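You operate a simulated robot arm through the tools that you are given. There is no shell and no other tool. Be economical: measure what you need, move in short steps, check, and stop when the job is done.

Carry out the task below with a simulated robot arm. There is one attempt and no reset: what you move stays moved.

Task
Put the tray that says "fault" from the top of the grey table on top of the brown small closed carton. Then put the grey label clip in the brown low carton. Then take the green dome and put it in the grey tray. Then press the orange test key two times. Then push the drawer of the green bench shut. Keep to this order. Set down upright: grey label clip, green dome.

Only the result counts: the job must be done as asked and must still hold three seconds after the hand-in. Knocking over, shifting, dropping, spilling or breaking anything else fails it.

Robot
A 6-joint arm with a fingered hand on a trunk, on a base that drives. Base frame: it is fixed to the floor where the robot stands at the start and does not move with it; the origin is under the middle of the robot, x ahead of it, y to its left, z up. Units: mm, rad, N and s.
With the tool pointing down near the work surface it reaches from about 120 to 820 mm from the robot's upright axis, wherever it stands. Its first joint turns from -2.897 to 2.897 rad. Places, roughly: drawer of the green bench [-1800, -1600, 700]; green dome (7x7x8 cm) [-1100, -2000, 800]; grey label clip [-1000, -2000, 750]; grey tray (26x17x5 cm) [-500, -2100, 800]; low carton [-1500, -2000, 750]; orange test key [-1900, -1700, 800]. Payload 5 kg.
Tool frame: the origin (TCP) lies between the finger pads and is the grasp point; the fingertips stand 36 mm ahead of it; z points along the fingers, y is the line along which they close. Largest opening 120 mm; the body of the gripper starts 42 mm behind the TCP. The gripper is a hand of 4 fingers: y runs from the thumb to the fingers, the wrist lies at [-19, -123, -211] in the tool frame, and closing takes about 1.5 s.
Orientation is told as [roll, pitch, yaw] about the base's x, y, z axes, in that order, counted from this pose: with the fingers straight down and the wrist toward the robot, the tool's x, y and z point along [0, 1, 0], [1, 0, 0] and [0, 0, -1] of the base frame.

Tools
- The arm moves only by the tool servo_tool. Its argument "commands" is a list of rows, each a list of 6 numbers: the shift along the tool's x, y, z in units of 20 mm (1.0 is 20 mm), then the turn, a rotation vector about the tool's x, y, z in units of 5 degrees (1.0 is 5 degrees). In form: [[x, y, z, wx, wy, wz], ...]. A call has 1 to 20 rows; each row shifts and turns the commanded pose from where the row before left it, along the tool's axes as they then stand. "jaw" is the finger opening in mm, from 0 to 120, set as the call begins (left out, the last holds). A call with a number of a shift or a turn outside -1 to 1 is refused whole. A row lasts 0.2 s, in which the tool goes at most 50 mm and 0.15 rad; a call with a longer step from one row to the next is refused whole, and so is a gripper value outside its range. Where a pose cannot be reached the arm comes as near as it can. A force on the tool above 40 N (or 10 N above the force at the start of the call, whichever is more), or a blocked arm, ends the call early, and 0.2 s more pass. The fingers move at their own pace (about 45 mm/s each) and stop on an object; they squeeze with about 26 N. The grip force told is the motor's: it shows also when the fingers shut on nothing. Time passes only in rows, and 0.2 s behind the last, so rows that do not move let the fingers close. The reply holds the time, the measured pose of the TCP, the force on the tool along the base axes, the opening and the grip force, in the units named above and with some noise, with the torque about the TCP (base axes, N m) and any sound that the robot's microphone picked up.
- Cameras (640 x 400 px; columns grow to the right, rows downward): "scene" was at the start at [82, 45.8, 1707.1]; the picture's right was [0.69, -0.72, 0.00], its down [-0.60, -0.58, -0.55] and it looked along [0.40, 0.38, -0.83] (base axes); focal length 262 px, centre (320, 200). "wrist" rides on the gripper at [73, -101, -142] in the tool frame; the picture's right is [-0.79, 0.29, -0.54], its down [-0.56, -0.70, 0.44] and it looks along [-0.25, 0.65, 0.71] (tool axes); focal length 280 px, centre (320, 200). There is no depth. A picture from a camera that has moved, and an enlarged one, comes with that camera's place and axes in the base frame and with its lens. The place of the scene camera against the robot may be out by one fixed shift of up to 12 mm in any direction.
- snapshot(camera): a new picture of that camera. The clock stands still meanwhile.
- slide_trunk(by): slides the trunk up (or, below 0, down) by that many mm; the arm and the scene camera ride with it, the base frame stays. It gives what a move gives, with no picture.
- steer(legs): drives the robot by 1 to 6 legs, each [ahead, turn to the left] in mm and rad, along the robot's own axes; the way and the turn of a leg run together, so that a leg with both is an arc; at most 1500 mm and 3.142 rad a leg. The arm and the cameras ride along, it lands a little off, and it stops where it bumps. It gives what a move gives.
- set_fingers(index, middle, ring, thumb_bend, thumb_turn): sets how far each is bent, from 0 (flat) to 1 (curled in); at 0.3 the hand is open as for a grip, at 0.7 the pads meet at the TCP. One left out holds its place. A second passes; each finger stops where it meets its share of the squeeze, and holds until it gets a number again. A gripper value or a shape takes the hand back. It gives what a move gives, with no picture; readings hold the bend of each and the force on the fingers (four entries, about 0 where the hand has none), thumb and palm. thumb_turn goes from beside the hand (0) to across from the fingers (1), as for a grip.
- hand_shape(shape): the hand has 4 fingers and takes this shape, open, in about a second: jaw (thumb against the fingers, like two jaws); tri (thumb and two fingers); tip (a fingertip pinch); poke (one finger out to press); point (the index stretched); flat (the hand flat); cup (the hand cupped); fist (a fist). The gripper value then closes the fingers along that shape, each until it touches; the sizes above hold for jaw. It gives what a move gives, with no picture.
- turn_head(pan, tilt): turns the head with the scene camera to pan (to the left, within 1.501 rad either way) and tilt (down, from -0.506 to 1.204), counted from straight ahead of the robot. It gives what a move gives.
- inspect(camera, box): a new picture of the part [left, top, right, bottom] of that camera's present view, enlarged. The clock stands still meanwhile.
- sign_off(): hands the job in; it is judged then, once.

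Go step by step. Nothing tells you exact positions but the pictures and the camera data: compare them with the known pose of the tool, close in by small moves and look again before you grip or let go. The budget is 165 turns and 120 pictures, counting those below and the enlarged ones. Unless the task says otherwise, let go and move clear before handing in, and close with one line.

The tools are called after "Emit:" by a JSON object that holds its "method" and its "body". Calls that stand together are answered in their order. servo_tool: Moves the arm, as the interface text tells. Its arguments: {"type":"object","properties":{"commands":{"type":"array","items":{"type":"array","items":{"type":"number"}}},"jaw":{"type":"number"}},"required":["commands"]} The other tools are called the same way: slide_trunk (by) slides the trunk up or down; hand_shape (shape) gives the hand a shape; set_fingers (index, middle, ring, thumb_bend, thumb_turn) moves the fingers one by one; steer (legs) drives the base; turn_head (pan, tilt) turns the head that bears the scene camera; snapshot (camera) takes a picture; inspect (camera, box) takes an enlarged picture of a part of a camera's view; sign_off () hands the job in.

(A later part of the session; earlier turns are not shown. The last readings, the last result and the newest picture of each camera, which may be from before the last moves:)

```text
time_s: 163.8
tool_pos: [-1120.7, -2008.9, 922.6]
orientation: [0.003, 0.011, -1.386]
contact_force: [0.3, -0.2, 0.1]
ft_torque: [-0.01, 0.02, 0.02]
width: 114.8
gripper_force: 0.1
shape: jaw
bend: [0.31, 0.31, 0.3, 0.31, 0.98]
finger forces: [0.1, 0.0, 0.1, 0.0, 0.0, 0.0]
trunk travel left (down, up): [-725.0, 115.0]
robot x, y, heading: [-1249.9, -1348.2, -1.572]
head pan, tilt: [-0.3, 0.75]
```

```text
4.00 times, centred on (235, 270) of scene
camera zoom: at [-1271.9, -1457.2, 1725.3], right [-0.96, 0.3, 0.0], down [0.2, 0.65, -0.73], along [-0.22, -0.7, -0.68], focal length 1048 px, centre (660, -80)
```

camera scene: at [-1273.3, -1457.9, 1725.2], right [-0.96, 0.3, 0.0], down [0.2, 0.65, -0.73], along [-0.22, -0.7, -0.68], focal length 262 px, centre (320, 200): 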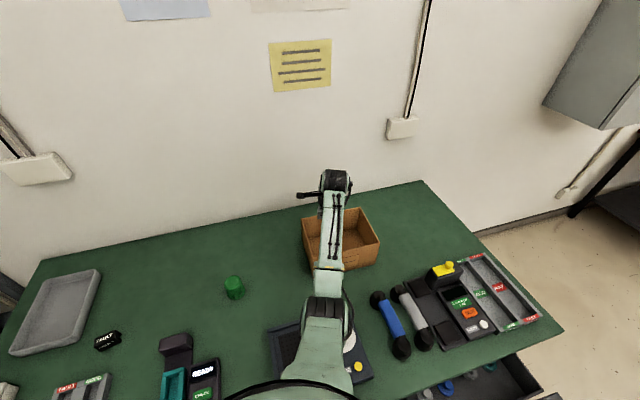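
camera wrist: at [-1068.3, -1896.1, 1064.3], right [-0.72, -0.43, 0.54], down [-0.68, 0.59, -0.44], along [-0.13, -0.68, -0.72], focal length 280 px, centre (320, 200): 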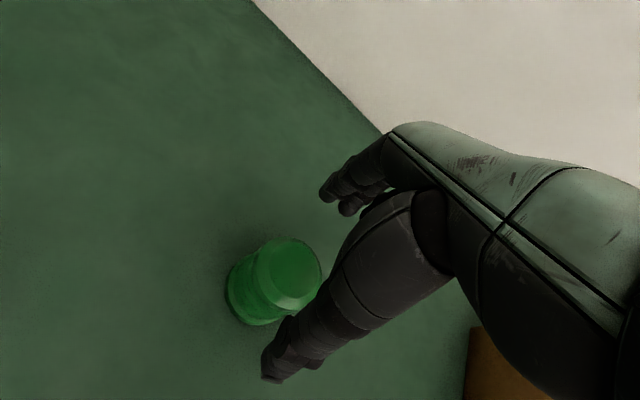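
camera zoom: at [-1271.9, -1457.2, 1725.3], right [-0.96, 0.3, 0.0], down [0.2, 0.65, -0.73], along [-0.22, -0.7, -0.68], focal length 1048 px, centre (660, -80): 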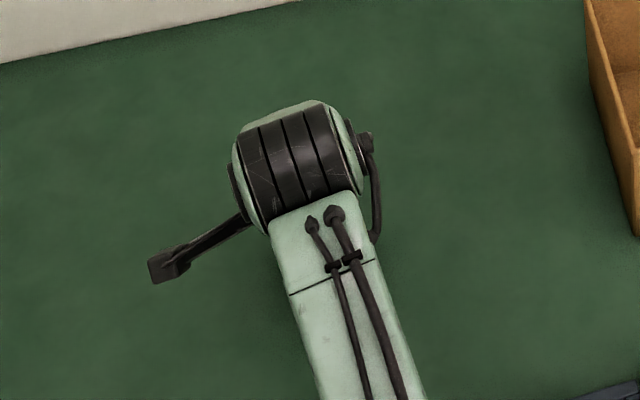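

Emit:
{"method": "servo_tool", "body": {"commands": [[0.33, -0.14, 0, 0, 0, 0], [0, 0, 1, 0, 0, 0], [0, 0, 1, 0, 0, 0], [0, 0, 1, 0, 0, 0], [0, 0, 0.5, 0, 0, 0], [0, 0, 0, 0, 0, 0]]}}

Emit:
{"method": "snapshot", "body": {"camera": "wrist"}}

```text
time_s: 165.2
tool_pos: [-1115.5, -2003.5, 852.1]
orientation: [0.003, 0.01, -1.385]
contact_force: [0.1, -0.4, -0.6]
ft_torque: [0.01, 0.0, 0.04]
width: 114.8
gripper_force: 0.0
shape: jaw
bend: [0.31, 0.31, 0.3, 0.31, 0.98]
finger forces: [0.0, 0.1, 0.0, 0.1, 0.0, 0.1]
trunk travel left (down, up): [-725.0, 115.0]
robot x, y, heading: [-1249.6, -1344.0, -1.574]
head pan, tilt: [-0.3, 0.75]
```

```text
59 pictures are left
camera wrist: at [-1062.0, -1890.9, 994.3], right [-0.72, -0.43, 0.54], down [-0.68, 0.59, -0.44], along [-0.13, -0.68, -0.72], focal length 280 px, centre (320, 200)
```

wrist: 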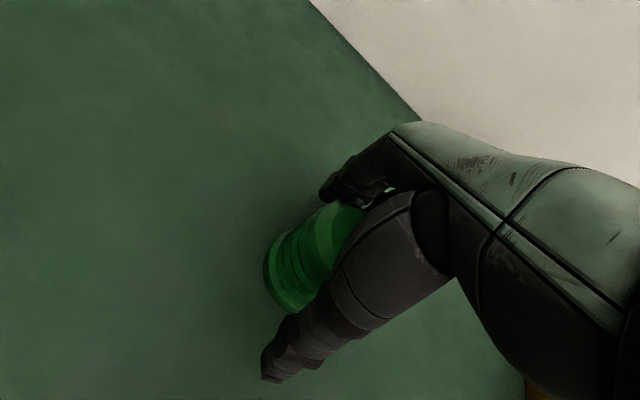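

The hand straddles the dome. I'll close.

Emit:
{"method": "servo_tool", "body": {"commands": [[0, 0, 0, 0, 0, 0], [0, 0, 0, 0, 0, 0], [0, 0, 0, 0, 0, 0], [0, 0, 0, 0, 0, 0], [0, 0, 0, 0, 0, 0], [0, 0, 0, 0, 0, 0], [0, 0, 0, 0, 0, 0]], "jaw": 40}}

Emit:
{"method": "snapshot", "body": {"camera": "wrist"}}

```text
time_s: 166.8
tool_pos: [-1114.7, -2003.4, 851.0]
orientation: [0.003, 0.011, -1.386]
contact_force: [0.6, 0.2, -0.4]
ft_torque: [-0.01, 0.02, 0.0]
width: 51.0
gripper_force: 25.8
shape: jaw
bend: [0.74, 0.47, 0.51, 0.73, 1.0]
finger forces: [13.2, 7.7, 0.1, 0.0, 22.3, 0.0]
trunk travel left (down, up): [-725.0, 115.0]
robot x, y, heading: [-1251.1, -1347.0, -1.572]
head pan, tilt: [-0.3, 0.75]
```

```text
58 pictures are left
camera wrist: at [-1062.0, -1891.0, 994.4], right [-0.72, -0.43, 0.54], down [-0.68, 0.59, -0.44], along [-0.13, -0.68, -0.72], focal length 280 px, centre (320, 200)
```

wrist: 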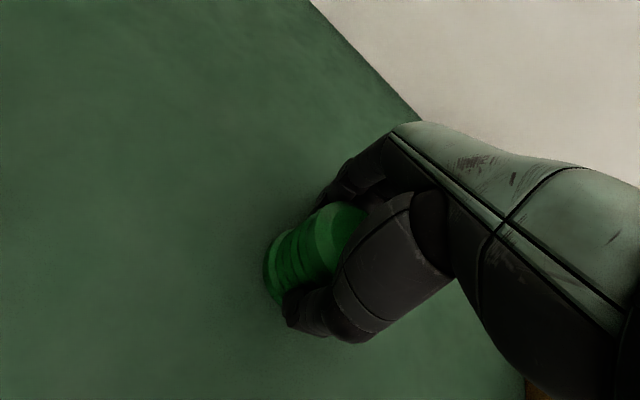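

The dome is gripped upright. I'll lift it.

Emit:
{"method": "servo_tool", "body": {"commands": [[0, 0, -0.5, 0, 0, 0], [0, 0, -1, 0, 0, 0], [0, 0, -1, 0, 0, 0], [0, 0, -1, 0, 0, 0], [0, 0, -1, 0, 0, 0], [0, 0, -1, 0, 0, 0], [0, 0, -1, 0, 0, 0], [0, -1, -1, 0, 0, 0], [0, -1, -1, 0, 0, 0], [0, -1, -1, 0, 0, 0], [0, -1, 0, 0, 0, 0]]}}

Emit:
{"method": "snapshot", "body": {"camera": "wrist"}}

```text
time_s: 169.2
tool_pos: [-1129.1, -1926.7, 1043.5]
orientation: [0.003, 0.009, -1.386]
contact_force: [-0.5, 0.5, -1.0]
ft_torque: [-0.06, -0.03, 0.02]
width: 50.9
gripper_force: 25.7
shape: jaw
bend: [0.74, 0.47, 0.51, 0.73, 1.0]
finger forces: [13.3, 8.0, 0.1, 0.1, 22.3, 0.0]
trunk travel left (down, up): [-725.0, 115.0]
robot x, y, heading: [-1247.8, -1346.2, -1.567]
head pan, tilt: [-0.3, 0.75]
```

```text
57 pictures are left
camera wrist: at [-1077.3, -1813.8, 1186.2], right [-0.72, -0.43, 0.54], down [-0.68, 0.59, -0.44], along [-0.13, -0.68, -0.72], focal length 280 px, centre (320, 200)
```

wrist: 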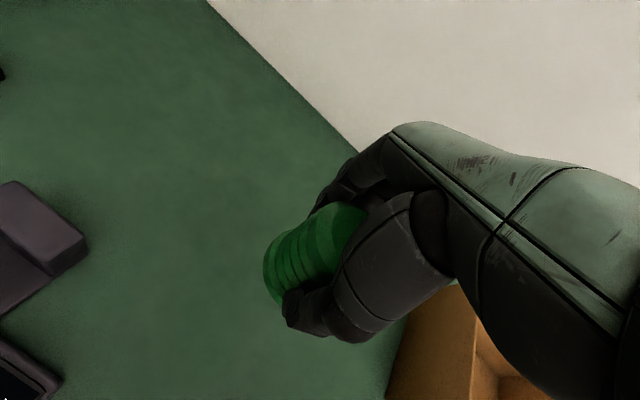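

The dome is secure. I'll drive left to stand in front of the grey tray.

Emit:
{"method": "steer", "body": {"legs": [[-350, 0], [0, 1.571], [610, 0], [0, -1.571], [345, 0]]}}

Emit:
{"method": "turn_head", "body": {"pan": 0.2, "tilt": 0.75}}

Emit:
{"method": "snapshot", "body": {"camera": "scene"}}

```text
time_s: 184.0
tool_pos: [-529.3, -1927.3, 1043.3]
orientation: [0.004, 0.01, -1.392]
contact_force: [0.3, -0.8, -0.2]
ft_torque: [0.02, 0.02, -0.04]
width: 50.4
gripper_force: 26.0
shape: jaw
bend: [0.74, 0.48, 0.51, 0.73, 1.0]
finger forces: [13.2, 8.0, 0.0, 0.1, 21.6, 0.0]
trunk travel left (down, up): [-725.0, 115.0]
robot x, y, heading: [-647.6, -1349.6, -1.577]
head pan, tilt: [-0.3, 0.75]
```

```text
time_s: 184.9
tool_pos: [-529.6, -1929.4, 1040.9]
orientation: [0.004, 0.01, -1.391]
contact_force: [-0.6, 0.2, -0.5]
ft_torque: [0.01, 0.0, 0.01]
width: 50.1
gripper_force: 25.7
shape: jaw
bend: [0.74, 0.48, 0.51, 0.73, 1.0]
finger forces: [13.2, 8.0, 0.0, 0.0, 21.6, 0.1]
trunk travel left (down, up): [-725.0, 115.0]
robot x, y, heading: [-645.1, -1348.3, -1.575]
head pan, tilt: [0.201, 0.75]
```

```text
56 pictures are left
camera scene: at [-627.7, -1460.1, 1725.3], right [-0.98, -0.19, 0.0], down [-0.13, 0.67, -0.73], along [0.14, -0.72, -0.68], focal length 262 px, centre (320, 200)
```

scene: 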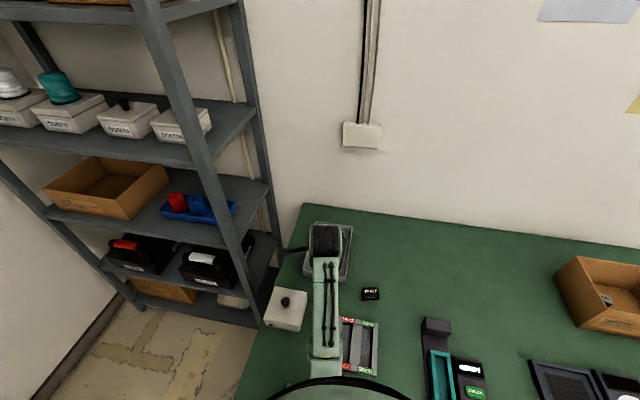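

Now a wrist look to locate the tray.

Emit:
{"method": "snapshot", "body": {"camera": "wrist"}}

Emit:
{"method": "inspect", "body": {"camera": "scene", "box": [250, 190, 400, 310]}}

```text
55 pictures are left
camera wrist: at [-475.8, -1816.8, 1185.7], right [-0.73, -0.43, 0.54], down [-0.68, 0.59, -0.44], along [-0.13, -0.68, -0.72], focal length 280 px, centre (320, 200)
```

wrist: 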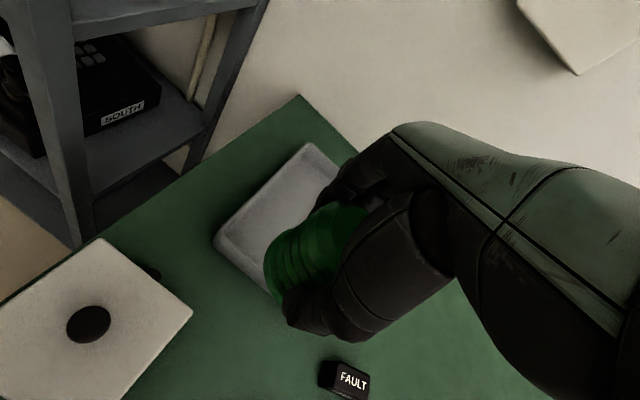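

```text
3.33 times, centred on (325, 250) of scene
camera zoom: at [-627.7, -1460.1, 1725.3], right [-0.98, -0.19, 0.0], down [-0.13, 0.67, -0.73], along [0.14, -0.72, -0.68], focal length 873 px, centre (303, 33)
```

zoom: 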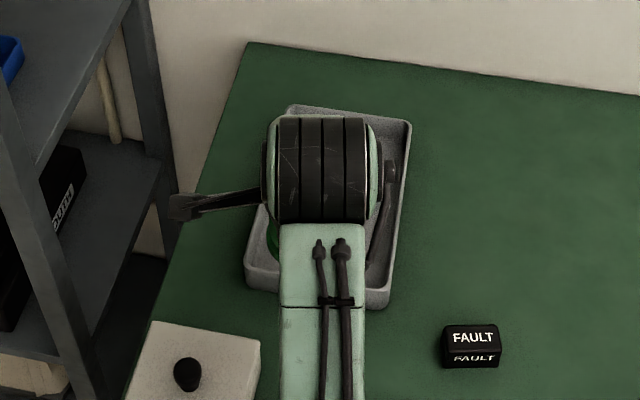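

The tray spans about x -457 to -610 and y -1975 to -2225. I'll take the dome over (-533, -2060) and lower it.

Emit:
{"method": "servo_tool", "body": {"commands": [[-0.2, 0.915, 0, 0, 0, 0], [-0.2, 0.915, 0, 0, 0, 0], [-0.2, 0.915, 0, 0, 0, 0], [-0.2, 0.915, 0, 0, 0, 0], [-0.2, 0.915, 0, 0, 0, 0], [-0.2, 0.915, 0, 0, 0, 0], [-0.2, 0.915, 0, 0, 0, 0], [0, 0, 1, 0, 0, 0], [0, 0, 1, 0, 0, 0], [0, 0, 1, 0, 0, 0], [0, 0, 1, 0, 0, 0], [0, 0, 1, 0, 0, 0], [0, 0, 0, 0, 0, 0]]}}

Emit:
{"method": "snapshot", "body": {"camera": "wrist"}}

Emit:
{"method": "inspect", "body": {"camera": "scene", "box": [250, 190, 400, 310]}}

```text
time_s: 187.7
tool_pos: [-532.9, -2058.1, 941.5]
orientation: [0.003, 0.009, -1.39]
contact_force: [-0.2, -0.5, -2.0]
ft_torque: [-0.01, 0.05, -0.03]
width: 49.9
gripper_force: 26.3
shape: jaw
bend: [0.74, 0.48, 0.51, 0.73, 1.0]
finger forces: [13.1, 8.1, 0.0, 0.0, 21.6, 0.0]
trunk travel left (down, up): [-725.0, 115.0]
robot x, y, heading: [-643.6, -1340.8, -1.58]
head pan, tilt: [0.201, 0.75]
```

```text
53 pictures are left
camera wrist: at [-480.0, -1946.7, 1084.0], right [-0.73, -0.43, 0.54], down [-0.68, 0.59, -0.44], along [-0.13, -0.68, -0.72], focal length 280 px, centre (320, 200)
```

wrist: 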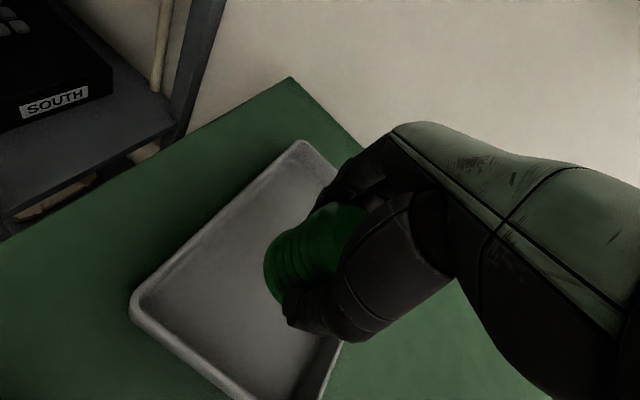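

```text
3.33 times, centred on (325, 250) of scene
camera zoom: at [-627.5, -1460.5, 1725.3], right [-0.98, -0.19, 0.0], down [-0.13, 0.67, -0.73], along [0.14, -0.72, -0.68], focal length 873 px, centre (303, 33)
```

zoom: 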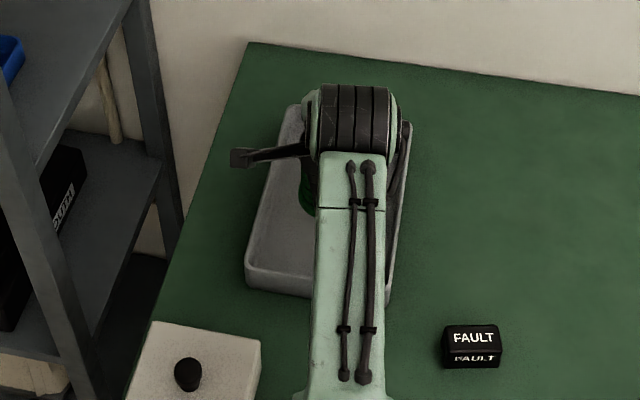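

It is well inside the tray's outline. I'll lower until it touches.

Emit:
{"method": "servo_tool", "body": {"commands": [[-0.2, 0, 1, 0, 0, 0], [0, 0, 1, 0, 0, 0], [0, 0, 1, 0, 0, 0], [0, 0, 0.6, 0, 0, 0], [0, 0, 0, 0, 0, 0]]}}

Emit:
{"method": "servo_tool", "body": {"commands": [[0, 0, 0.15, 0, 0, 0], [0, 0, 0.15, 0, 0, 0], [0, 0, 0, 0, 0, 0]]}}

Emit:
{"method": "servo_tool", "body": {"commands": [[0, 0, 0.15, 0, 0, 0], [0, 0, 0, 0, 0, 0]]}}

```text
time_s: 188.9
tool_pos: [-538.2, -2058.2, 869.2]
orientation: [0.004, 0.01, -1.392]
contact_force: [0.3, 0.1, -1.3]
ft_torque: [0.02, -0.01, 0.02]
width: 50.1
gripper_force: 25.4
shape: jaw
bend: [0.74, 0.48, 0.51, 0.73, 1.0]
finger forces: [13.2, 8.1, 0.1, 0.0, 21.6, 0.0]
trunk travel left (down, up): [-725.0, 115.0]
robot x, y, heading: [-644.2, -1344.0, -1.58]
head pan, tilt: [0.201, 0.75]
```

```text
time_s: 189.7
tool_pos: [-537.6, -2058.5, 863.6]
orientation: [0.003, 0.011, -1.391]
contact_force: [0.5, -0.4, -0.9]
ft_torque: [0.03, 0.0, 0.0]
width: 49.9
gripper_force: 26.3
shape: jaw
bend: [0.74, 0.48, 0.51, 0.73, 1.0]
finger forces: [13.2, 8.1, 0.0, 0.1, 21.6, 0.1]
trunk travel left (down, up): [-725.0, 115.0]
robot x, y, heading: [-643.1, -1347.8, -1.579]
head pan, tilt: [0.201, 0.75]
```

```text
time_s: 190.3
tool_pos: [-537.6, -2058.7, 861.0]
orientation: [0.002, 0.011, -1.391]
contact_force: [-0.5, -0.5, -0.6]
ft_torque: [0.0, 0.0, -0.01]
width: 50.0
gripper_force: 26.1
shape: jaw
bend: [0.74, 0.48, 0.51, 0.73, 1.0]
finger forces: [13.2, 8.1, 0.0, 0.0, 21.6, 0.0]
trunk travel left (down, up): [-725.0, 115.0]
robot x, y, heading: [-646.2, -1346.2, -1.574]
head pan, tilt: [0.201, 0.75]
```

Emit:
{"method": "servo_tool", "body": {"commands": [[0, 0, 0.15, 0, 0, 0], [0, 0, 0, 0, 0, 0]]}}

Emit:
{"method": "servo_tool", "body": {"commands": [[0, 0, 0.15, 0, 0, 0], [0, 0, 0, 0, 0, 0]]}}

Emit:
{"method": "servo_tool", "body": {"commands": [[0, 0, 0.1, 0, 0, 0], [0, 0, 0, 0, 0, 0]]}}

```text
time_s: 190.9
tool_pos: [-536.1, -2058.7, 858.4]
orientation: [0.005, 0.009, -1.39]
contact_force: [-0.1, -0.2, 3.5]
ft_torque: [-0.12, -0.02, 0.01]
width: 49.9
gripper_force: 25.9
shape: jaw
bend: [0.74, 0.48, 0.51, 0.73, 1.0]
finger forces: [13.5, 8.4, 0.0, 0.0, 22.2, 0.0]
trunk travel left (down, up): [-725.0, 115.0]
robot x, y, heading: [-640.8, -1343.3, -1.579]
head pan, tilt: [0.201, 0.75]
```

```text
time_s: 191.5
tool_pos: [-537.9, -2057.8, 858.3]
orientation: [0.004, 0.004, -1.392]
contact_force: [-1.1, -0.6, 15.2]
ft_torque: [-0.14, 0.02, 0.02]
width: 51.0
gripper_force: 26.2
shape: jaw
bend: [0.74, 0.48, 0.51, 0.73, 1.0]
finger forces: [15.1, 9.8, 0.0, 0.0, 24.3, 0.0]
trunk travel left (down, up): [-725.0, 115.0]
robot x, y, heading: [-643.8, -1348.4, -1.574]
head pan, tilt: [0.201, 0.75]
```

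```text
time_s: 192.1
tool_pos: [-537.0, -2058.1, 856.7]
orientation: [0.003, 0.002, -1.39]
contact_force: [-0.5, -1.8, 27.4]
ft_torque: [-0.25, -0.04, -0.02]
width: 51.6
gripper_force: 25.6
shape: jaw
bend: [0.74, 0.47, 0.51, 0.73, 1.0]
finger forces: [16.7, 10.9, 0.0, 0.1, 25.9, 0.1]
trunk travel left (down, up): [-725.0, 115.0]
robot x, y, heading: [-641.6, -1348.2, -1.577]
head pan, tilt: [0.201, 0.75]
```

It is seated. I'll ease off, open to 90 and rise.

Emit:
{"method": "servo_tool", "body": {"commands": [[0, 0, -0.12, 0, 0, 0], [0, 0, 0, 0, 0, 0], [0, 0, 0, 0, 0, 0], [0, 0, 0, 0, 0, 0], [0, 0, 0, 0, 0, 0], [0, 0, 0, 0, 0, 0], [0, 0, -0.5, 0, 0, 0], [0, 0, -1, 0, 0, 0], [0, 0, -1, 0, 0, 0], [0, 0, -1, 0, 0, 0], [0, 0, -1, 0, 0, 0], [0, 0, -1, 0, 0, 0], [0, 0, -1, 0, 0, 0], [0, 0, -1, 0, 0, 0], [0, -1, -1, 0, 0, 0], [0, -1, -1, 0, 0, 0], [0, -1, -1, 0, 0, 0], [0, -1, 0, 0, 0, 0], [0, -1, 0, 0, 0, 0]], "jaw": 88}}

Emit:
{"method": "snapshot", "body": {"camera": "wrist"}}

```text
time_s: 196.1
tool_pos: [-555.0, -1963.5, 1067.6]
orientation: [0.003, 0.009, -1.392]
contact_force: [0.7, -0.8, 0.7]
ft_torque: [-0.04, 0.01, 0.0]
width: 87.8
gripper_force: 0.1
shape: jaw
bend: [0.27, 0.36, 0.34, 0.57, 0.99]
finger forces: [0.1, 0.0, 0.0, 0.1, 0.0, 0.0]
trunk travel left (down, up): [-725.0, 115.0]
robot x, y, heading: [-641.6, -1346.9, -1.575]
head pan, tilt: [0.201, 0.75]
```

```text
51 pictures are left
camera wrist: at [-501.8, -1849.2, 1209.5], right [-0.73, -0.43, 0.54], down [-0.68, 0.59, -0.44], along [-0.13, -0.68, -0.72], focal length 280 px, centre (320, 200)
```

wrist: 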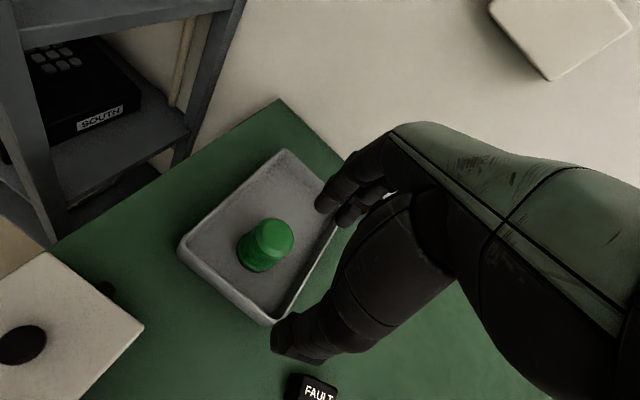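

The dome stands upright in the tray. Next I'll drive in front of the orange key, staying clear of the open drawer.

Emit:
{"method": "steer", "body": {"legs": [[-350, 0], [0, -1.567], [1230, 0], [0, 1.571]]}}

Emit:
{"method": "turn_head", "body": {"pan": 0.0, "tilt": 0.85}}

Emit:
{"method": "snapshot", "body": {"camera": "scene"}}

```text
time_s: 211.8
tool_pos: [-1770.5, -1615.1, 1065.7]
orientation: [0.004, 0.01, -1.389]
contact_force: [0.0, -0.2, -0.4]
ft_torque: [0.01, 0.0, -0.01]
width: 87.8
gripper_force: 0.1
shape: jaw
bend: [0.27, 0.36, 0.34, 0.57, 0.99]
finger forces: [0.1, 0.0, 0.0, 0.0, 0.0, 0.0]
trunk travel left (down, up): [-725.0, 115.0]
robot x, y, heading: [-1860.4, -1000.5, -1.571]
head pan, tilt: [0.201, 0.75]
```

```text
time_s: 212.5
tool_pos: [-1771.6, -1615.7, 1065.6]
orientation: [0.003, 0.01, -1.388]
contact_force: [0.2, 0.7, -0.3]
ft_torque: [-0.03, 0.01, 0.0]
width: 87.6
gripper_force: 0.2
shape: jaw
bend: [0.27, 0.36, 0.34, 0.57, 0.99]
finger forces: [0.1, 0.0, 0.1, 0.0, 0.0, 0.1]
trunk travel left (down, up): [-725.0, 115.0]
robot x, y, heading: [-1863.1, -999.7, -1.574]
head pan, tilt: [0.0, 0.85]
```

```text
50 pictures are left
camera scene: at [-1860.3, -1110.9, 1717.3], right [-1.0, 0.0, 0.0], down [0.0, 0.75, -0.66], along [0.0, -0.66, -0.75], focal length 262 px, centre (320, 200)
```

scene: 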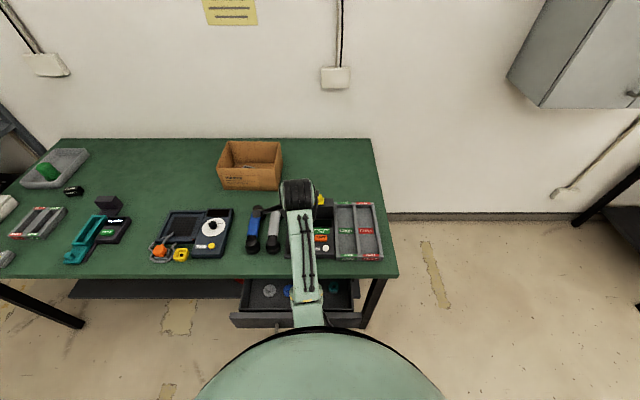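

I'll move the arm aside, set the poke shape and zoom in on the keys.

Emit:
{"method": "servo_tool", "body": {"commands": [[1, 0, 0, 0, 0, 0], [1, 0, 0, 0, 0, 0], [1, 0, 0, 0, 0, 0], [1, 0, 0, 0, 0, 0], [1, 0, 0, 0, 0, 0], [1, 0, 0, 0, 0, 0], [1, 0, 0, 0, 0, 0]]}}

Emit:
{"method": "hand_shape", "body": {"shape": "poke"}}

Emit:
{"method": "inspect", "body": {"camera": "scene", "box": [220, 170, 400, 280]}}

Emit:
{"method": "snapshot", "body": {"camera": "wrist"}}

```text
time_s: 214.1
tool_pos: [-1631.2, -1589.3, 1066.9]
orientation: [0.004, 0.01, -1.389]
contact_force: [-0.5, -0.1, 0.3]
ft_torque: [0.0, 0.03, 0.01]
width: 88.0
gripper_force: 0.1
shape: jaw
bend: [0.27, 0.36, 0.34, 0.57, 0.99]
finger forces: [0.1, 0.1, 0.1, 0.0, 0.0, 0.0]
trunk travel left (down, up): [-725.0, 115.0]
robot x, y, heading: [-1860.9, -996.6, -1.573]
head pan, tilt: [0.0, 0.85]
```

```text
time_s: 215.0
tool_pos: [-1633.5, -1589.5, 1066.7]
orientation: [0.004, 0.01, -1.388]
contact_force: [0.8, -0.9, -0.8]
ft_torque: [-0.03, -0.02, 0.0]
width: 0.0
gripper_force: 0.0
shape: poke
bend: [0.7, 0.7, 0.99, 1.0, 1.0]
finger forces: [0.0, 0.0, 0.0, 0.0, 0.1, 0.1]
trunk travel left (down, up): [-725.0, 115.0]
robot x, y, heading: [-1864.2, -995.2, -1.572]
head pan, tilt: [0.0, 0.85]
```

```text
3.56 times, centred on (310, 225) of scene
camera zoom: at [-1860.3, -1110.9, 1717.3], right [-1.0, 0.0, 0.0], down [0.0, 0.75, -0.66], along [0.0, -0.66, -0.75], focal length 932 px, centre (356, 111)
```

zoom: 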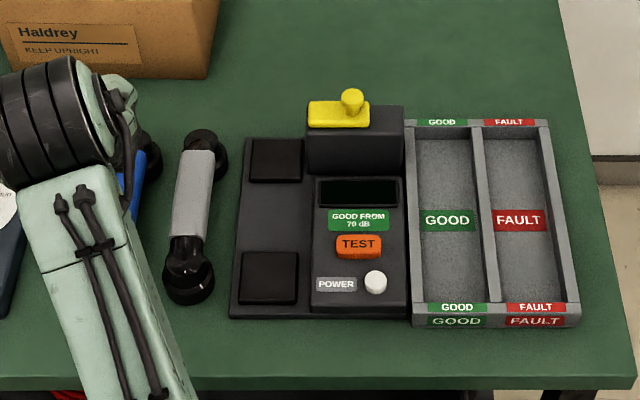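

```text
48 pictures are left
camera wrist: at [-1579.9, -1477.8, 1209.6], right [-0.73, -0.43, 0.54], down [-0.68, 0.59, -0.44], along [-0.13, -0.68, -0.72], focal length 280 px, centre (320, 200)
```

wrist: 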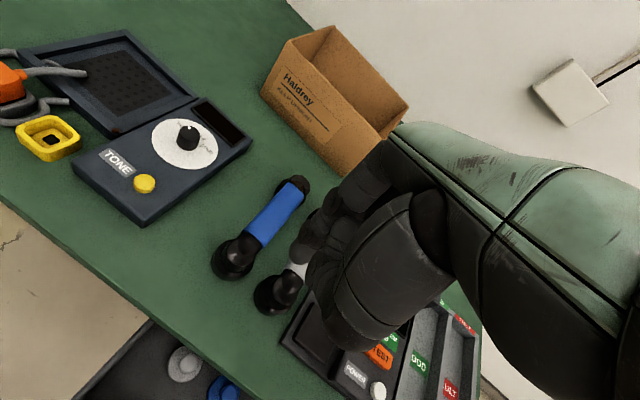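

Emit:
{"method": "inspect", "body": {"camera": "wrist", "box": [240, 150, 440, 370]}}

Emit:
{"method": "hand_shape", "body": {"shape": "point"}}

Emit:
{"method": "snapshot", "body": {"camera": "wrist"}}

Emit:
{"method": "inspect", "body": {"camera": "scene", "box": [190, 140, 330, 260]}}

```text
1.82 times, centred on (340, 260) of wrist
camera zoom: at [-1579.9, -1477.8, 1209.6], right [-0.73, -0.43, 0.54], down [-0.68, 0.59, -0.44], along [-0.13, -0.68, -0.72], focal length 510 px, centre (284, 91)
```

zoom: 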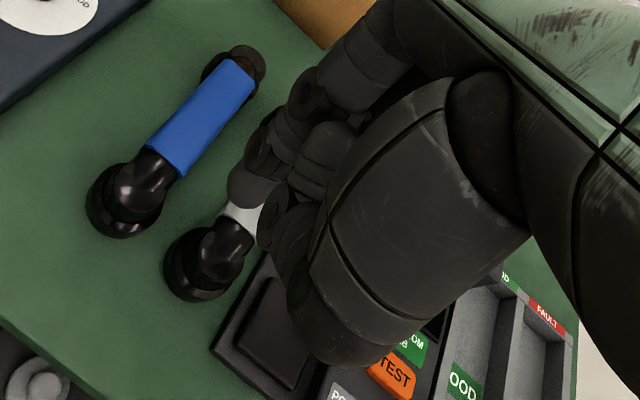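

```text
time_s: 215.9
tool_pos: [-1632.8, -1588.7, 1066.9]
orientation: [0.003, 0.011, -1.386]
contact_force: [1.1, -0.7, -0.7]
ft_torque: [0.01, -0.04, -0.03]
width: 0.0
gripper_force: 0.0
shape: point
bend: [0.19, 1.0, 1.0, 0.99, 0.87]
finger forces: [0.1, 0.1, 0.0, 0.1, 0.0, 0.0]
trunk travel left (down, up): [-725.0, 115.0]
robot x, y, heading: [-1864.4, -999.0, -1.578]
head pan, tilt: [0.0, 0.85]
```

```text
46 pictures are left
camera wrist: at [-1579.9, -1477.8, 1209.6], right [-0.73, -0.43, 0.54], down [-0.68, 0.59, -0.44], along [-0.13, -0.68, -0.72], focal length 280 px, centre (320, 200)
```

wrist: 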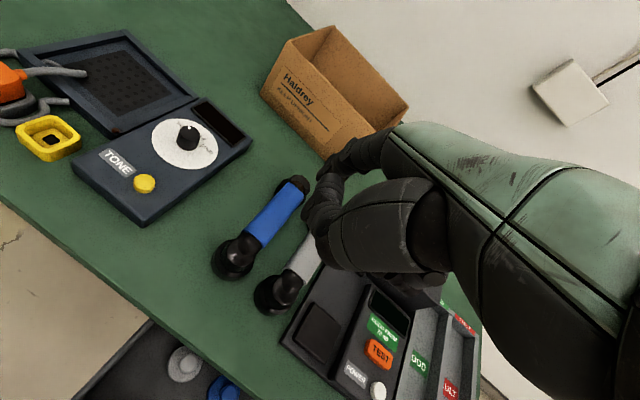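

```text
3.33 times, centred on (260, 200) of scene
camera zoom: at [-1860.4, -1110.8, 1717.3], right [-1.0, 0.0, 0.0], down [0.0, 0.75, -0.66], along [0.0, -0.66, -0.75], focal length 873 px, centre (520, 200)
```

zoom: 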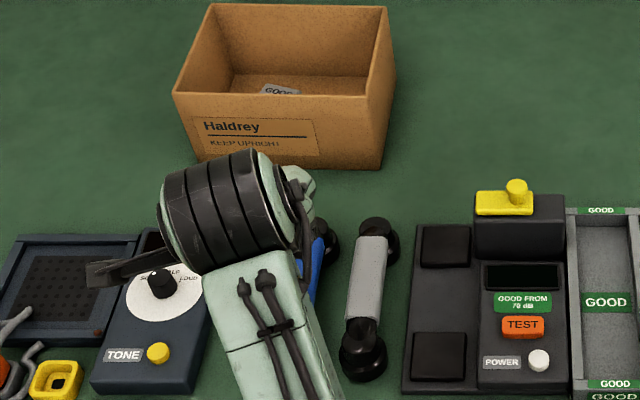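

The poke shape puts the fingertip about 36 mm ahead of the TCP. I'll use it with the middle finger curled fully, and check.

Emit:
{"method": "hand_shape", "body": {"shape": "poke"}}

Emit:
{"method": "set_fingers", "body": {"index": 0.62, "middle": 1.0, "ring": 1.0}}

Emit:
{"method": "inspect", "body": {"camera": "wrist", "box": [240, 150, 440, 370]}}

Emit:
{"method": "inspect", "body": {"camera": "scene", "box": [190, 160, 290, 250]}}

```text
time_s: 216.8
tool_pos: [-1632.4, -1588.8, 1067.0]
orientation: [0.004, 0.01, -1.386]
contact_force: [0.2, -0.3, -0.8]
ft_torque: [0.01, 0.02, 0.03]
width: 0.2
gripper_force: 0.0
shape: poke
bend: [0.7, 0.7, 0.99, 1.0, 1.0]
finger forces: [0.0, 0.0, 0.0, 0.0, 0.0, 0.0]
trunk travel left (down, up): [-725.0, 115.0]
robot x, y, heading: [-1860.8, -999.4, -1.574]
head pan, tilt: [0.0, 0.85]
```

```text
time_s: 217.8
tool_pos: [-1632.7, -1589.2, 1066.3]
orientation: [0.002, 0.012, -1.388]
contact_force: [0.8, -0.5, -0.6]
ft_torque: [-0.03, 0.0, 0.0]
width: 46.3
gripper_force: 0.1
shape: fingers
bend: [0.62, 1.0, 1.0, 1.0, 1.0]
finger forces: [0.1, 0.1, 0.1, 0.1, 0.1, 0.0]
trunk travel left (down, up): [-725.0, 115.0]
robot x, y, heading: [-1862.4, -1001.5, -1.576]
head pan, tilt: [0.0, 0.85]
```

```text
1.82 times, centred on (340, 260) of wrist
camera zoom: at [-1579.8, -1477.7, 1209.6], right [-0.73, -0.43, 0.54], down [-0.68, 0.59, -0.44], along [-0.13, -0.68, -0.72], focal length 510 px, centre (284, 91)
```

zoom: 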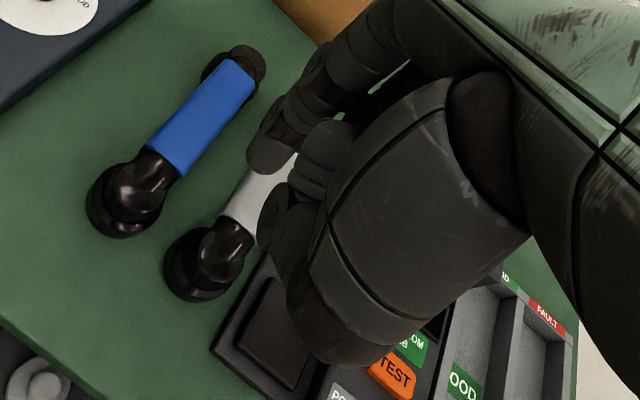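

```text
4.44 times, centred on (240, 205) of scene
camera zoom: at [-1860.3, -1110.8, 1717.3], right [-1.0, 0.0, 0.0], down [0.0, 0.75, -0.66], along [0.0, -0.66, -0.75], focal length 1164 px, centre (676, 178)
```

zoom: 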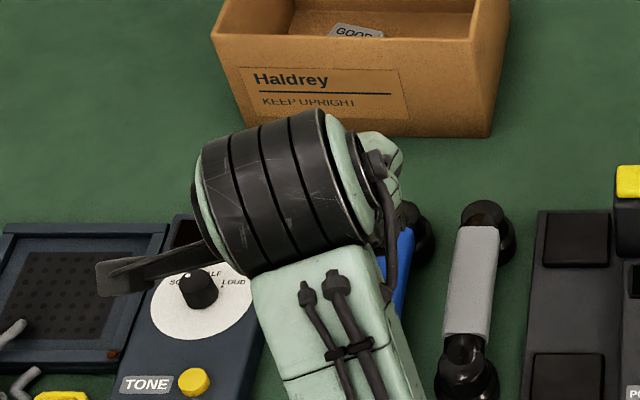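

The index tip is now out front, but the thumb tip is about as low. I'll tilt the hand 30° so the index leads, set it a bit straighter and look again.

Emit:
{"method": "set_fingers", "body": {"index": 0.45}}

Emit:
{"method": "servo_tool", "body": {"commands": [[0, 0, 0, 0, 0, 1], [0, 0, 0, 0, 0, 1.0], [-1, 0, 0, 1, 0, 0], [-1, 0, 0, 1, 0, 0], [-1, 0, 0, 1, 0, 0], [-1, 0, 0, 1, 0, 0], [-1, 0, 0, 1, 0, 0], [-1, 0, 0, 1, 0, 0], [0, 0, 0, 0, 0, 0]]}}

Emit:
{"method": "snapshot", "body": {"camera": "wrist"}}

Emit:
{"method": "snapshot", "body": {"camera": "scene"}}

```text
time_s: 218.8
tool_pos: [-1632.0, -1590.9, 1067.4]
orientation: [0.004, 0.011, -1.389]
contact_force: [-0.5, -0.1, -0.4]
ft_torque: [0.0, 0.0, -0.03]
width: 61.0
gripper_force: 0.1
shape: fingers
bend: [0.45, 1.0, 1.0, 1.0, 1.0]
finger forces: [0.1, 0.0, 0.0, 0.1, 0.1, 0.0]
trunk travel left (down, up): [-725.0, 115.0]
robot x, y, heading: [-1861.8, -996.8, -1.569]
head pan, tilt: [0.0, 0.85]
```

```text
time_s: 220.8
tool_pos: [-1747.4, -1621.9, 1017.4]
orientation: [0.004, 0.533, -1.561]
contact_force: [-0.5, -0.4, 0.7]
ft_torque: [-0.01, -0.03, 0.02]
width: 61.2
gripper_force: 0.1
shape: fingers
bend: [0.45, 1.0, 1.0, 1.0, 1.0]
finger forces: [0.0, 0.1, 0.0, 0.1, 0.0, 0.1]
out of reach, approached as far as the arm can: row 6, 7, 8
trunk travel left (down, up): [-725.0, 115.0]
robot x, y, heading: [-1861.1, -1002.0, -1.572]
head pan, tilt: [0.0, 0.85]
```

```text
42 pictures are left
camera wrist: at [-1674.1, -1605.8, 1191.5], right [-0.79, -0.53, 0.32], down [-0.57, 0.82, -0.03], along [-0.25, -0.2, -0.95], focal length 280 px, centre (320, 200)
```

wrist: 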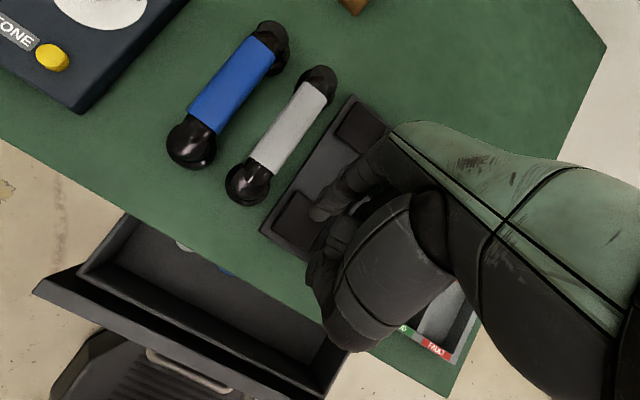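

```text
41 pictures are left
camera scene: at [-1859.9, -1110.0, 1717.3], right [-1.0, 0.0, 0.0], down [0.0, 0.75, -0.66], along [0.0, -0.66, -0.75], focal length 262 px, centre (320, 200)
```

scene: 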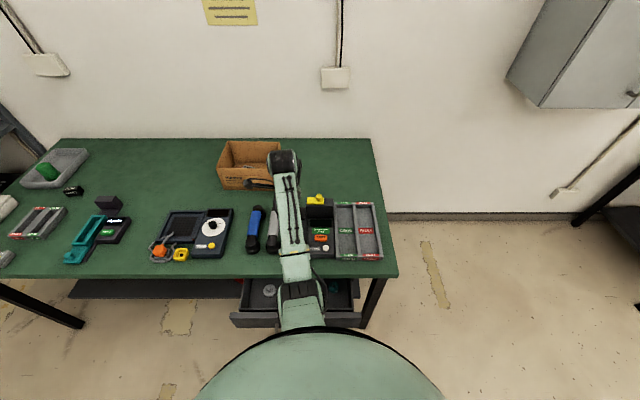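

The index tip is at TCP + (8, -21, -51), and the key at (-1866, -1673, 842) from both cameras. I'll move the tip to about 35 mm above the key.

Emit:
{"method": "servo_tool", "body": {"commands": [[-0.9, 0.45, 0.36, 0, 0, 0], [-0.9, 0.45, 0.36, 0, 0, 0], [-0.9, 0.45, 0.36, 0, 0, 0], [-0.9, 0.45, 0.36, 0, 0, 0], [-0.9, 0.45, 0.36, 0, 0, 0], [-0.9, 0.45, 0.36, 0, 0, 0], [-0.95, 0.45, 0.36, 0, 0, 0], [0, 0, 0, 0, 0, 0]]}}

Emit:
{"method": "inspect", "body": {"camera": "wrist", "box": [220, 130, 420, 330]}}

Emit:
{"method": "inspect", "body": {"camera": "scene", "box": [260, 170, 380, 280]}}

```text
time_s: 222.6
tool_pos: [-1873.4, -1652.3, 942.3]
orientation: [0.002, 0.534, -1.562]
contact_force: [-0.2, -1.0, 0.2]
ft_torque: [0.03, 0.01, 0.0]
width: 61.1
gripper_force: 0.0
shape: fingers
bend: [0.45, 1.0, 1.0, 1.0, 1.0]
finger forces: [0.1, 0.0, 0.0, 0.0, 0.1, 0.0]
trunk travel left (down, up): [-725.0, 115.0]
robot x, y, heading: [-1860.1, -996.7, -1.568]
head pan, tilt: [0.0, 0.85]
```

```text
2.00 times, centred on (320, 230) of wrist
camera zoom: at [-1800.8, -1636.4, 1115.7], right [-0.79, -0.53, 0.32], down [-0.57, 0.82, -0.03], along [-0.25, -0.2, -0.95], focal length 561 px, centre (320, 140)
```

zoom: 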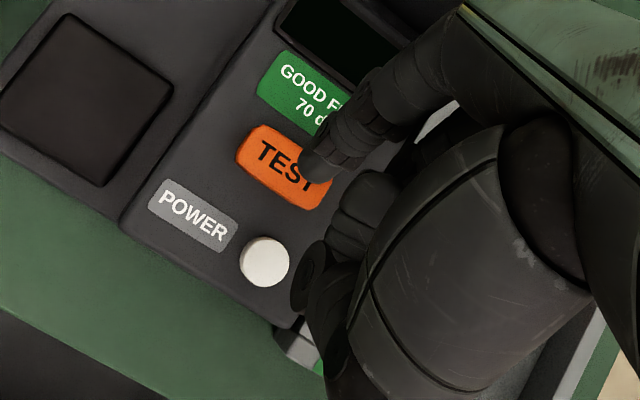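

```text
3.64 times, centred on (320, 225) of scene
camera zoom: at [-1859.8, -1110.7, 1717.3], right [-1.0, 0.0, 0.0], down [0.0, 0.75, -0.66], along [0.0, -0.66, -0.75], focal length 953 px, centre (320, 109)
```

zoom: 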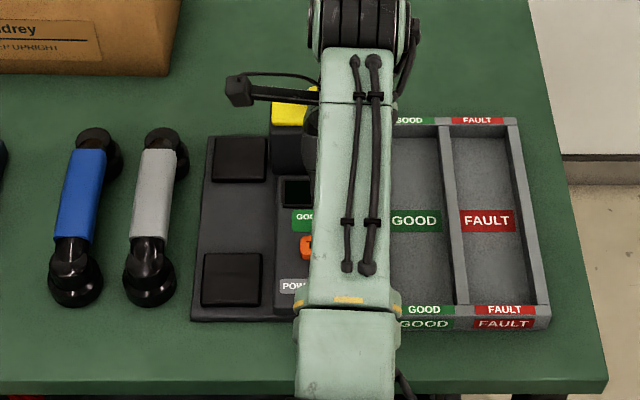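

The tip is right over the key. I'll go down to just above it, then press in small steps.

Emit:
{"method": "servo_tool", "body": {"commands": [[0, 0.34, 0.575, 0, 0, 0], [0, 0.34, 0.575, 0, 0, 0], [0, 0.34, 0.575, 0, 0, 0], [0, 0, 0, 0, 0, 0]]}}

Emit:
{"method": "inspect", "body": {"camera": "wrist", "box": [220, 130, 420, 330]}}

```text
time_s: 223.6
tool_pos: [-1873.4, -1651.8, 901.7]
orientation: [0.004, 0.533, -1.562]
contact_force: [0.5, 0.6, 0.7]
ft_torque: [-0.06, 0.03, 0.0]
width: 60.8
gripper_force: 0.5
shape: fingers
bend: [0.45, 1.0, 1.0, 1.0, 1.0]
finger forces: [0.4, 0.1, 0.1, 0.1, 0.1, 0.1]
trunk travel left (down, up): [-725.0, 115.0]
robot x, y, heading: [-1861.2, -998.4, -1.575]
head pan, tilt: [0.0, 0.85]
```

```text
2.00 times, centred on (320, 230) of wrist
camera zoom: at [-1800.7, -1635.9, 1074.7], right [-0.79, -0.53, 0.32], down [-0.57, 0.82, -0.03], along [-0.25, -0.2, -0.95], focal length 561 px, centre (320, 140)
```

zoom: 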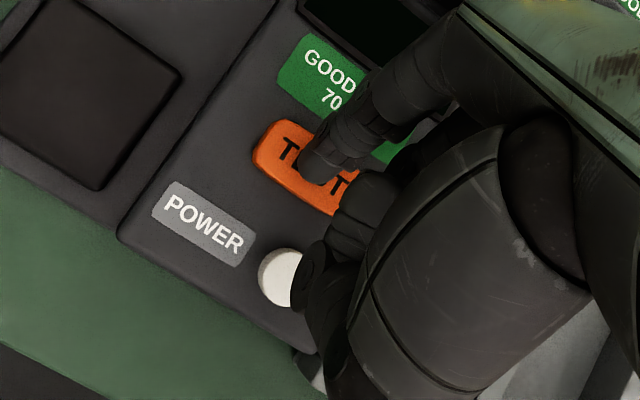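

The tip is centred on the key and barely touching. I'll press a few millimetres.

Emit:
{"method": "servo_tool", "body": {"commands": [[0, 0.05, 0.086, 0, 0, 0], [0, 0.05, 0.086, 0, 0, 0], [0, 0, 0, 0, 0, 0]]}}

```text
time_s: 224.4
tool_pos: [-1873.5, -1652.4, 898.4]
orientation: [0.004, 0.535, -1.563]
contact_force: [0.5, -1.0, 2.3]
ft_torque: [-0.09, -0.06, -0.03]
width: 60.7
gripper_force: 1.3
shape: fingers
bend: [0.46, 1.0, 1.0, 1.0, 1.0]
finger forces: [2.5, 0.0, 0.0, 0.0, 0.0, 0.0]
trunk travel left (down, up): [-725.0, 115.0]
robot x, y, heading: [-1859.8, -999.9, -1.573]
head pan, tilt: [0.0, 0.85]
heard: click
```

I heard a click, so that is the first press. I'll lift to release and check before the second.

Emit:
{"method": "servo_tool", "body": {"commands": [[0, -0.15, -0.258, 0, 0, 0], [0, -0.15, -0.258, 0, 0, 0], [0, 0, 0, 0, 0, 0], [0, 0, 0, 0, 0, 0]]}}

Emit:
{"method": "inspect", "body": {"camera": "wrist", "box": [220, 130, 420, 330]}}

```text
time_s: 225.4
tool_pos: [-1873.3, -1650.7, 908.7]
orientation: [0.003, 0.533, -1.563]
contact_force: [-0.6, -0.1, 1.0]
ft_torque: [-0.01, -0.02, 0.0]
width: 61.4
gripper_force: 0.0
shape: fingers
bend: [0.45, 1.0, 1.0, 1.0, 1.0]
finger forces: [0.0, 0.0, 0.0, 0.0, 0.1, 0.0]
trunk travel left (down, up): [-725.0, 115.0]
robot x, y, heading: [-1860.9, -995.3, -1.571]
head pan, tilt: [0.0, 0.85]
```

```text
2.00 times, centred on (320, 230) of wrist
camera zoom: at [-1801.1, -1636.3, 1082.8], right [-0.79, -0.53, 0.32], down [-0.57, 0.82, -0.03], along [-0.25, -0.2, -0.95], focal length 561 px, centre (320, 140)
```

zoom: 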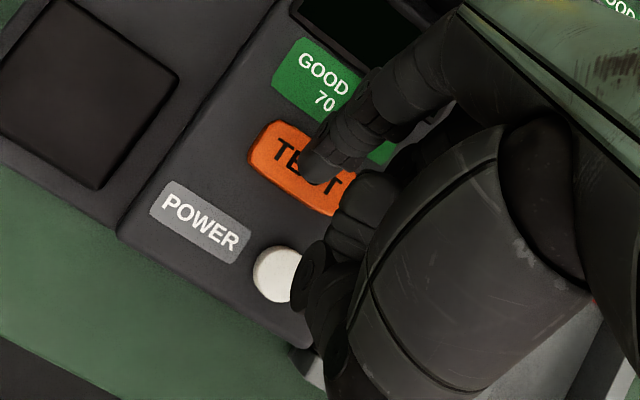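

Released. Now the second press to the same depth.

Emit:
{"method": "servo_tool", "body": {"commands": [[0, 0.15, 0.258, 0, 0, 0], [0, 0.15, 0.258, 0, 0, 0], [0, 0, 0, 0, 0, 0]]}}

```text
time_s: 226.2
tool_pos: [-1873.7, -1651.6, 898.4]
orientation: [0.006, 0.533, -1.564]
contact_force: [0.0, -0.7, 2.0]
ft_torque: [-0.08, -0.01, -0.02]
width: 61.3
gripper_force: 0.8
shape: fingers
bend: [0.45, 1.0, 1.0, 1.0, 1.0]
finger forces: [2.4, 0.0, 0.0, 0.0, 0.0, 0.0]
trunk travel left (down, up): [-725.0, 115.0]
robot x, y, heading: [-1859.4, -1001.6, -1.574]
head pan, tilt: [0.0, 0.85]
heard: click
```

Second click heard. Both presses are done, so I'll raise the hand clear, move it up and back, and look at the drawer.

Emit:
{"method": "servo_tool", "body": {"commands": [[0, -0.5, -0.86, 0, 0, 0], [0, -0.5, -0.86, 0, 0, 0], [0, -0.5, -0.86, 0, 0, 0], [0, -0.5, -0.86, 0, 0, 0], [0, -0.5, -0.86, 0, 0, 0], [0, -0.5, -0.86, -1, 0, 0], [0, -0.5, -0.86, -1, 0, 0], [0, 0, 0, -1, 0, 0], [0, 0, 0, -1, 0, 0], [0, 0, 0, -1, 0, 0], [0, 0, 0, -1, 0, 0]]}}

Emit:
{"method": "turn_head", "body": {"pan": 0.0, "tilt": 0.95}}

Emit:
{"method": "snapshot", "body": {"camera": "scene"}}

```text
time_s: 228.6
tool_pos: [-1873.7, -1652.8, 1036.8]
orientation: [0.002, 0.01, -1.565]
contact_force: [0.2, 0.5, 0.0]
ft_torque: [0.01, 0.03, 0.01]
width: 61.3
gripper_force: 0.2
shape: fingers
bend: [0.45, 1.0, 1.0, 1.0, 1.0]
finger forces: [0.0, 0.0, 0.0, 0.0, 0.0, 0.0]
trunk travel left (down, up): [-725.0, 115.0]
robot x, y, heading: [-1862.4, -999.4, -1.578]
head pan, tilt: [0.0, 0.85]
```

```text
time_s: 229.3
tool_pos: [-1873.0, -1651.6, 1036.2]
orientation: [0.001, 0.011, -1.564]
contact_force: [0.0, -0.2, -0.8]
ft_torque: [0.0, -0.02, 0.0]
width: 61.2
gripper_force: 0.0
shape: fingers
bend: [0.45, 1.0, 1.0, 1.0, 1.0]
finger forces: [0.0, 0.0, 0.0, 0.0, 0.0, 0.1]
trunk travel left (down, up): [-725.0, 115.0]
robot x, y, heading: [-1857.1, -1001.2, -1.57]
head pan, tilt: [0.0, 0.949]
```

```text
36 pictures are left
camera scene: at [-1860.5, -1105.5, 1709.8], right [-1.0, 0.0, 0.0], down [0.0, 0.81, -0.58], along [0.0, -0.58, -0.81], focal length 262 px, centre (320, 200)
```

scene: 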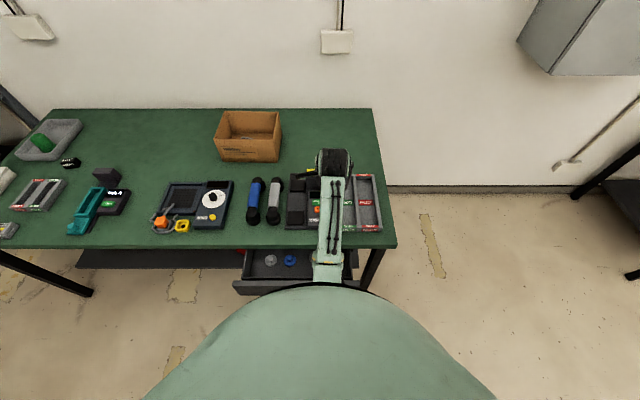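

I'll back off for a clear view of the drawer front and room for the arm.

Emit:
{"method": "steer", "body": {"legs": [[-250, 0]]}}

Emit:
{"method": "hand_shape", "body": {"shape": "fist"}}

Emit:
{"method": "turn_head", "body": {"pan": 0.0, "tilt": 0.8}}

Emit:
{"method": "snapshot", "body": {"camera": "scene"}}

Emit:
{"method": "inspect", "body": {"camera": "scene", "box": [200, 180, 420, 320]}}

```text
time_s: 231.1
tool_pos: [-1873.0, -1401.0, 1036.9]
orientation: [0.0, 0.01, -1.563]
contact_force: [-0.3, 0.3, -0.1]
ft_torque: [-0.03, 0.01, -0.01]
width: 61.2
gripper_force: 0.0
shape: fingers
bend: [0.45, 1.0, 1.0, 1.0, 1.0]
finger forces: [0.0, 0.0, 0.0, 0.0, 0.1, 0.1]
trunk travel left (down, up): [-725.0, 115.0]
robot x, y, heading: [-1858.8, -751.6, -1.573]
head pan, tilt: [0.0, 0.949]
```

```text
time_s: 232.0
tool_pos: [-1873.6, -1401.4, 1037.0]
orientation: [0.002, 0.012, -1.564]
contact_force: [-0.4, 0.0, 0.8]
ft_torque: [0.06, 0.02, -0.03]
width: 0.1
gripper_force: 0.2
shape: fist
bend: [1.0, 1.0, 1.0, 0.85, 0.84]
finger forces: [0.1, 0.0, 0.0, 0.0, 0.0, 0.0]
trunk travel left (down, up): [-725.0, 115.0]
robot x, y, heading: [-1862.8, -750.0, -1.577]
head pan, tilt: [0.0, 0.949]
```

```text
time_s: 232.7
tool_pos: [-1873.4, -1402.2, 1037.0]
orientation: [0.0, 0.01, -1.566]
contact_force: [0.5, 0.5, -0.3]
ft_torque: [0.01, 0.0, 0.01]
width: 0.0
gripper_force: 0.1
shape: fist
bend: [1.0, 1.0, 1.0, 0.85, 0.84]
finger forces: [0.0, 0.0, 0.0, 0.0, 0.1, 0.0]
trunk travel left (down, up): [-725.0, 115.0]
robot x, y, heading: [-1860.6, -750.3, -1.568]
head pan, tilt: [0.0, 0.799]
```

```text
35 pictures are left
camera scene: at [-1859.7, -863.4, 1721.3], right [-1.0, 0.0, 0.0], down [0.0, 0.72, -0.7], along [0.0, -0.7, -0.72], focal length 262 px, centre (320, 200)
```

scene: 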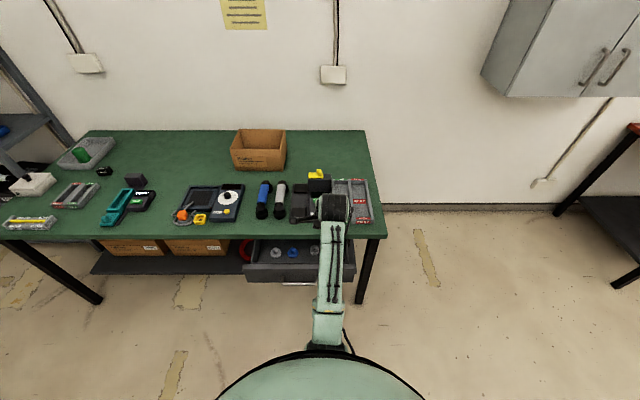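

```text
2.86 times, centred on (310, 250) of scene
camera zoom: at [-1859.7, -863.4, 1721.3], right [-1.0, 0.0, 0.0], down [0.0, 0.72, -0.7], along [0.0, -0.7, -0.72], focal length 749 px, centre (349, 57)
```

zoom: 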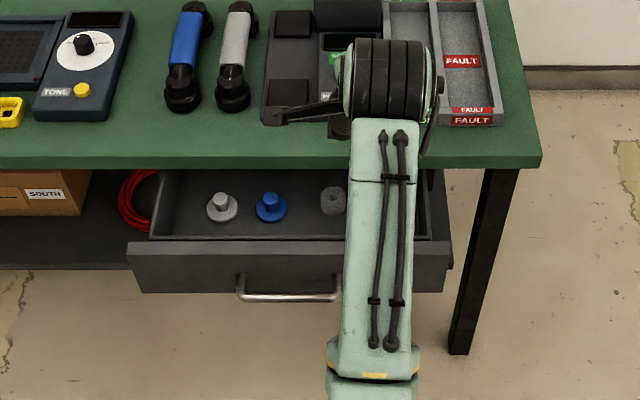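

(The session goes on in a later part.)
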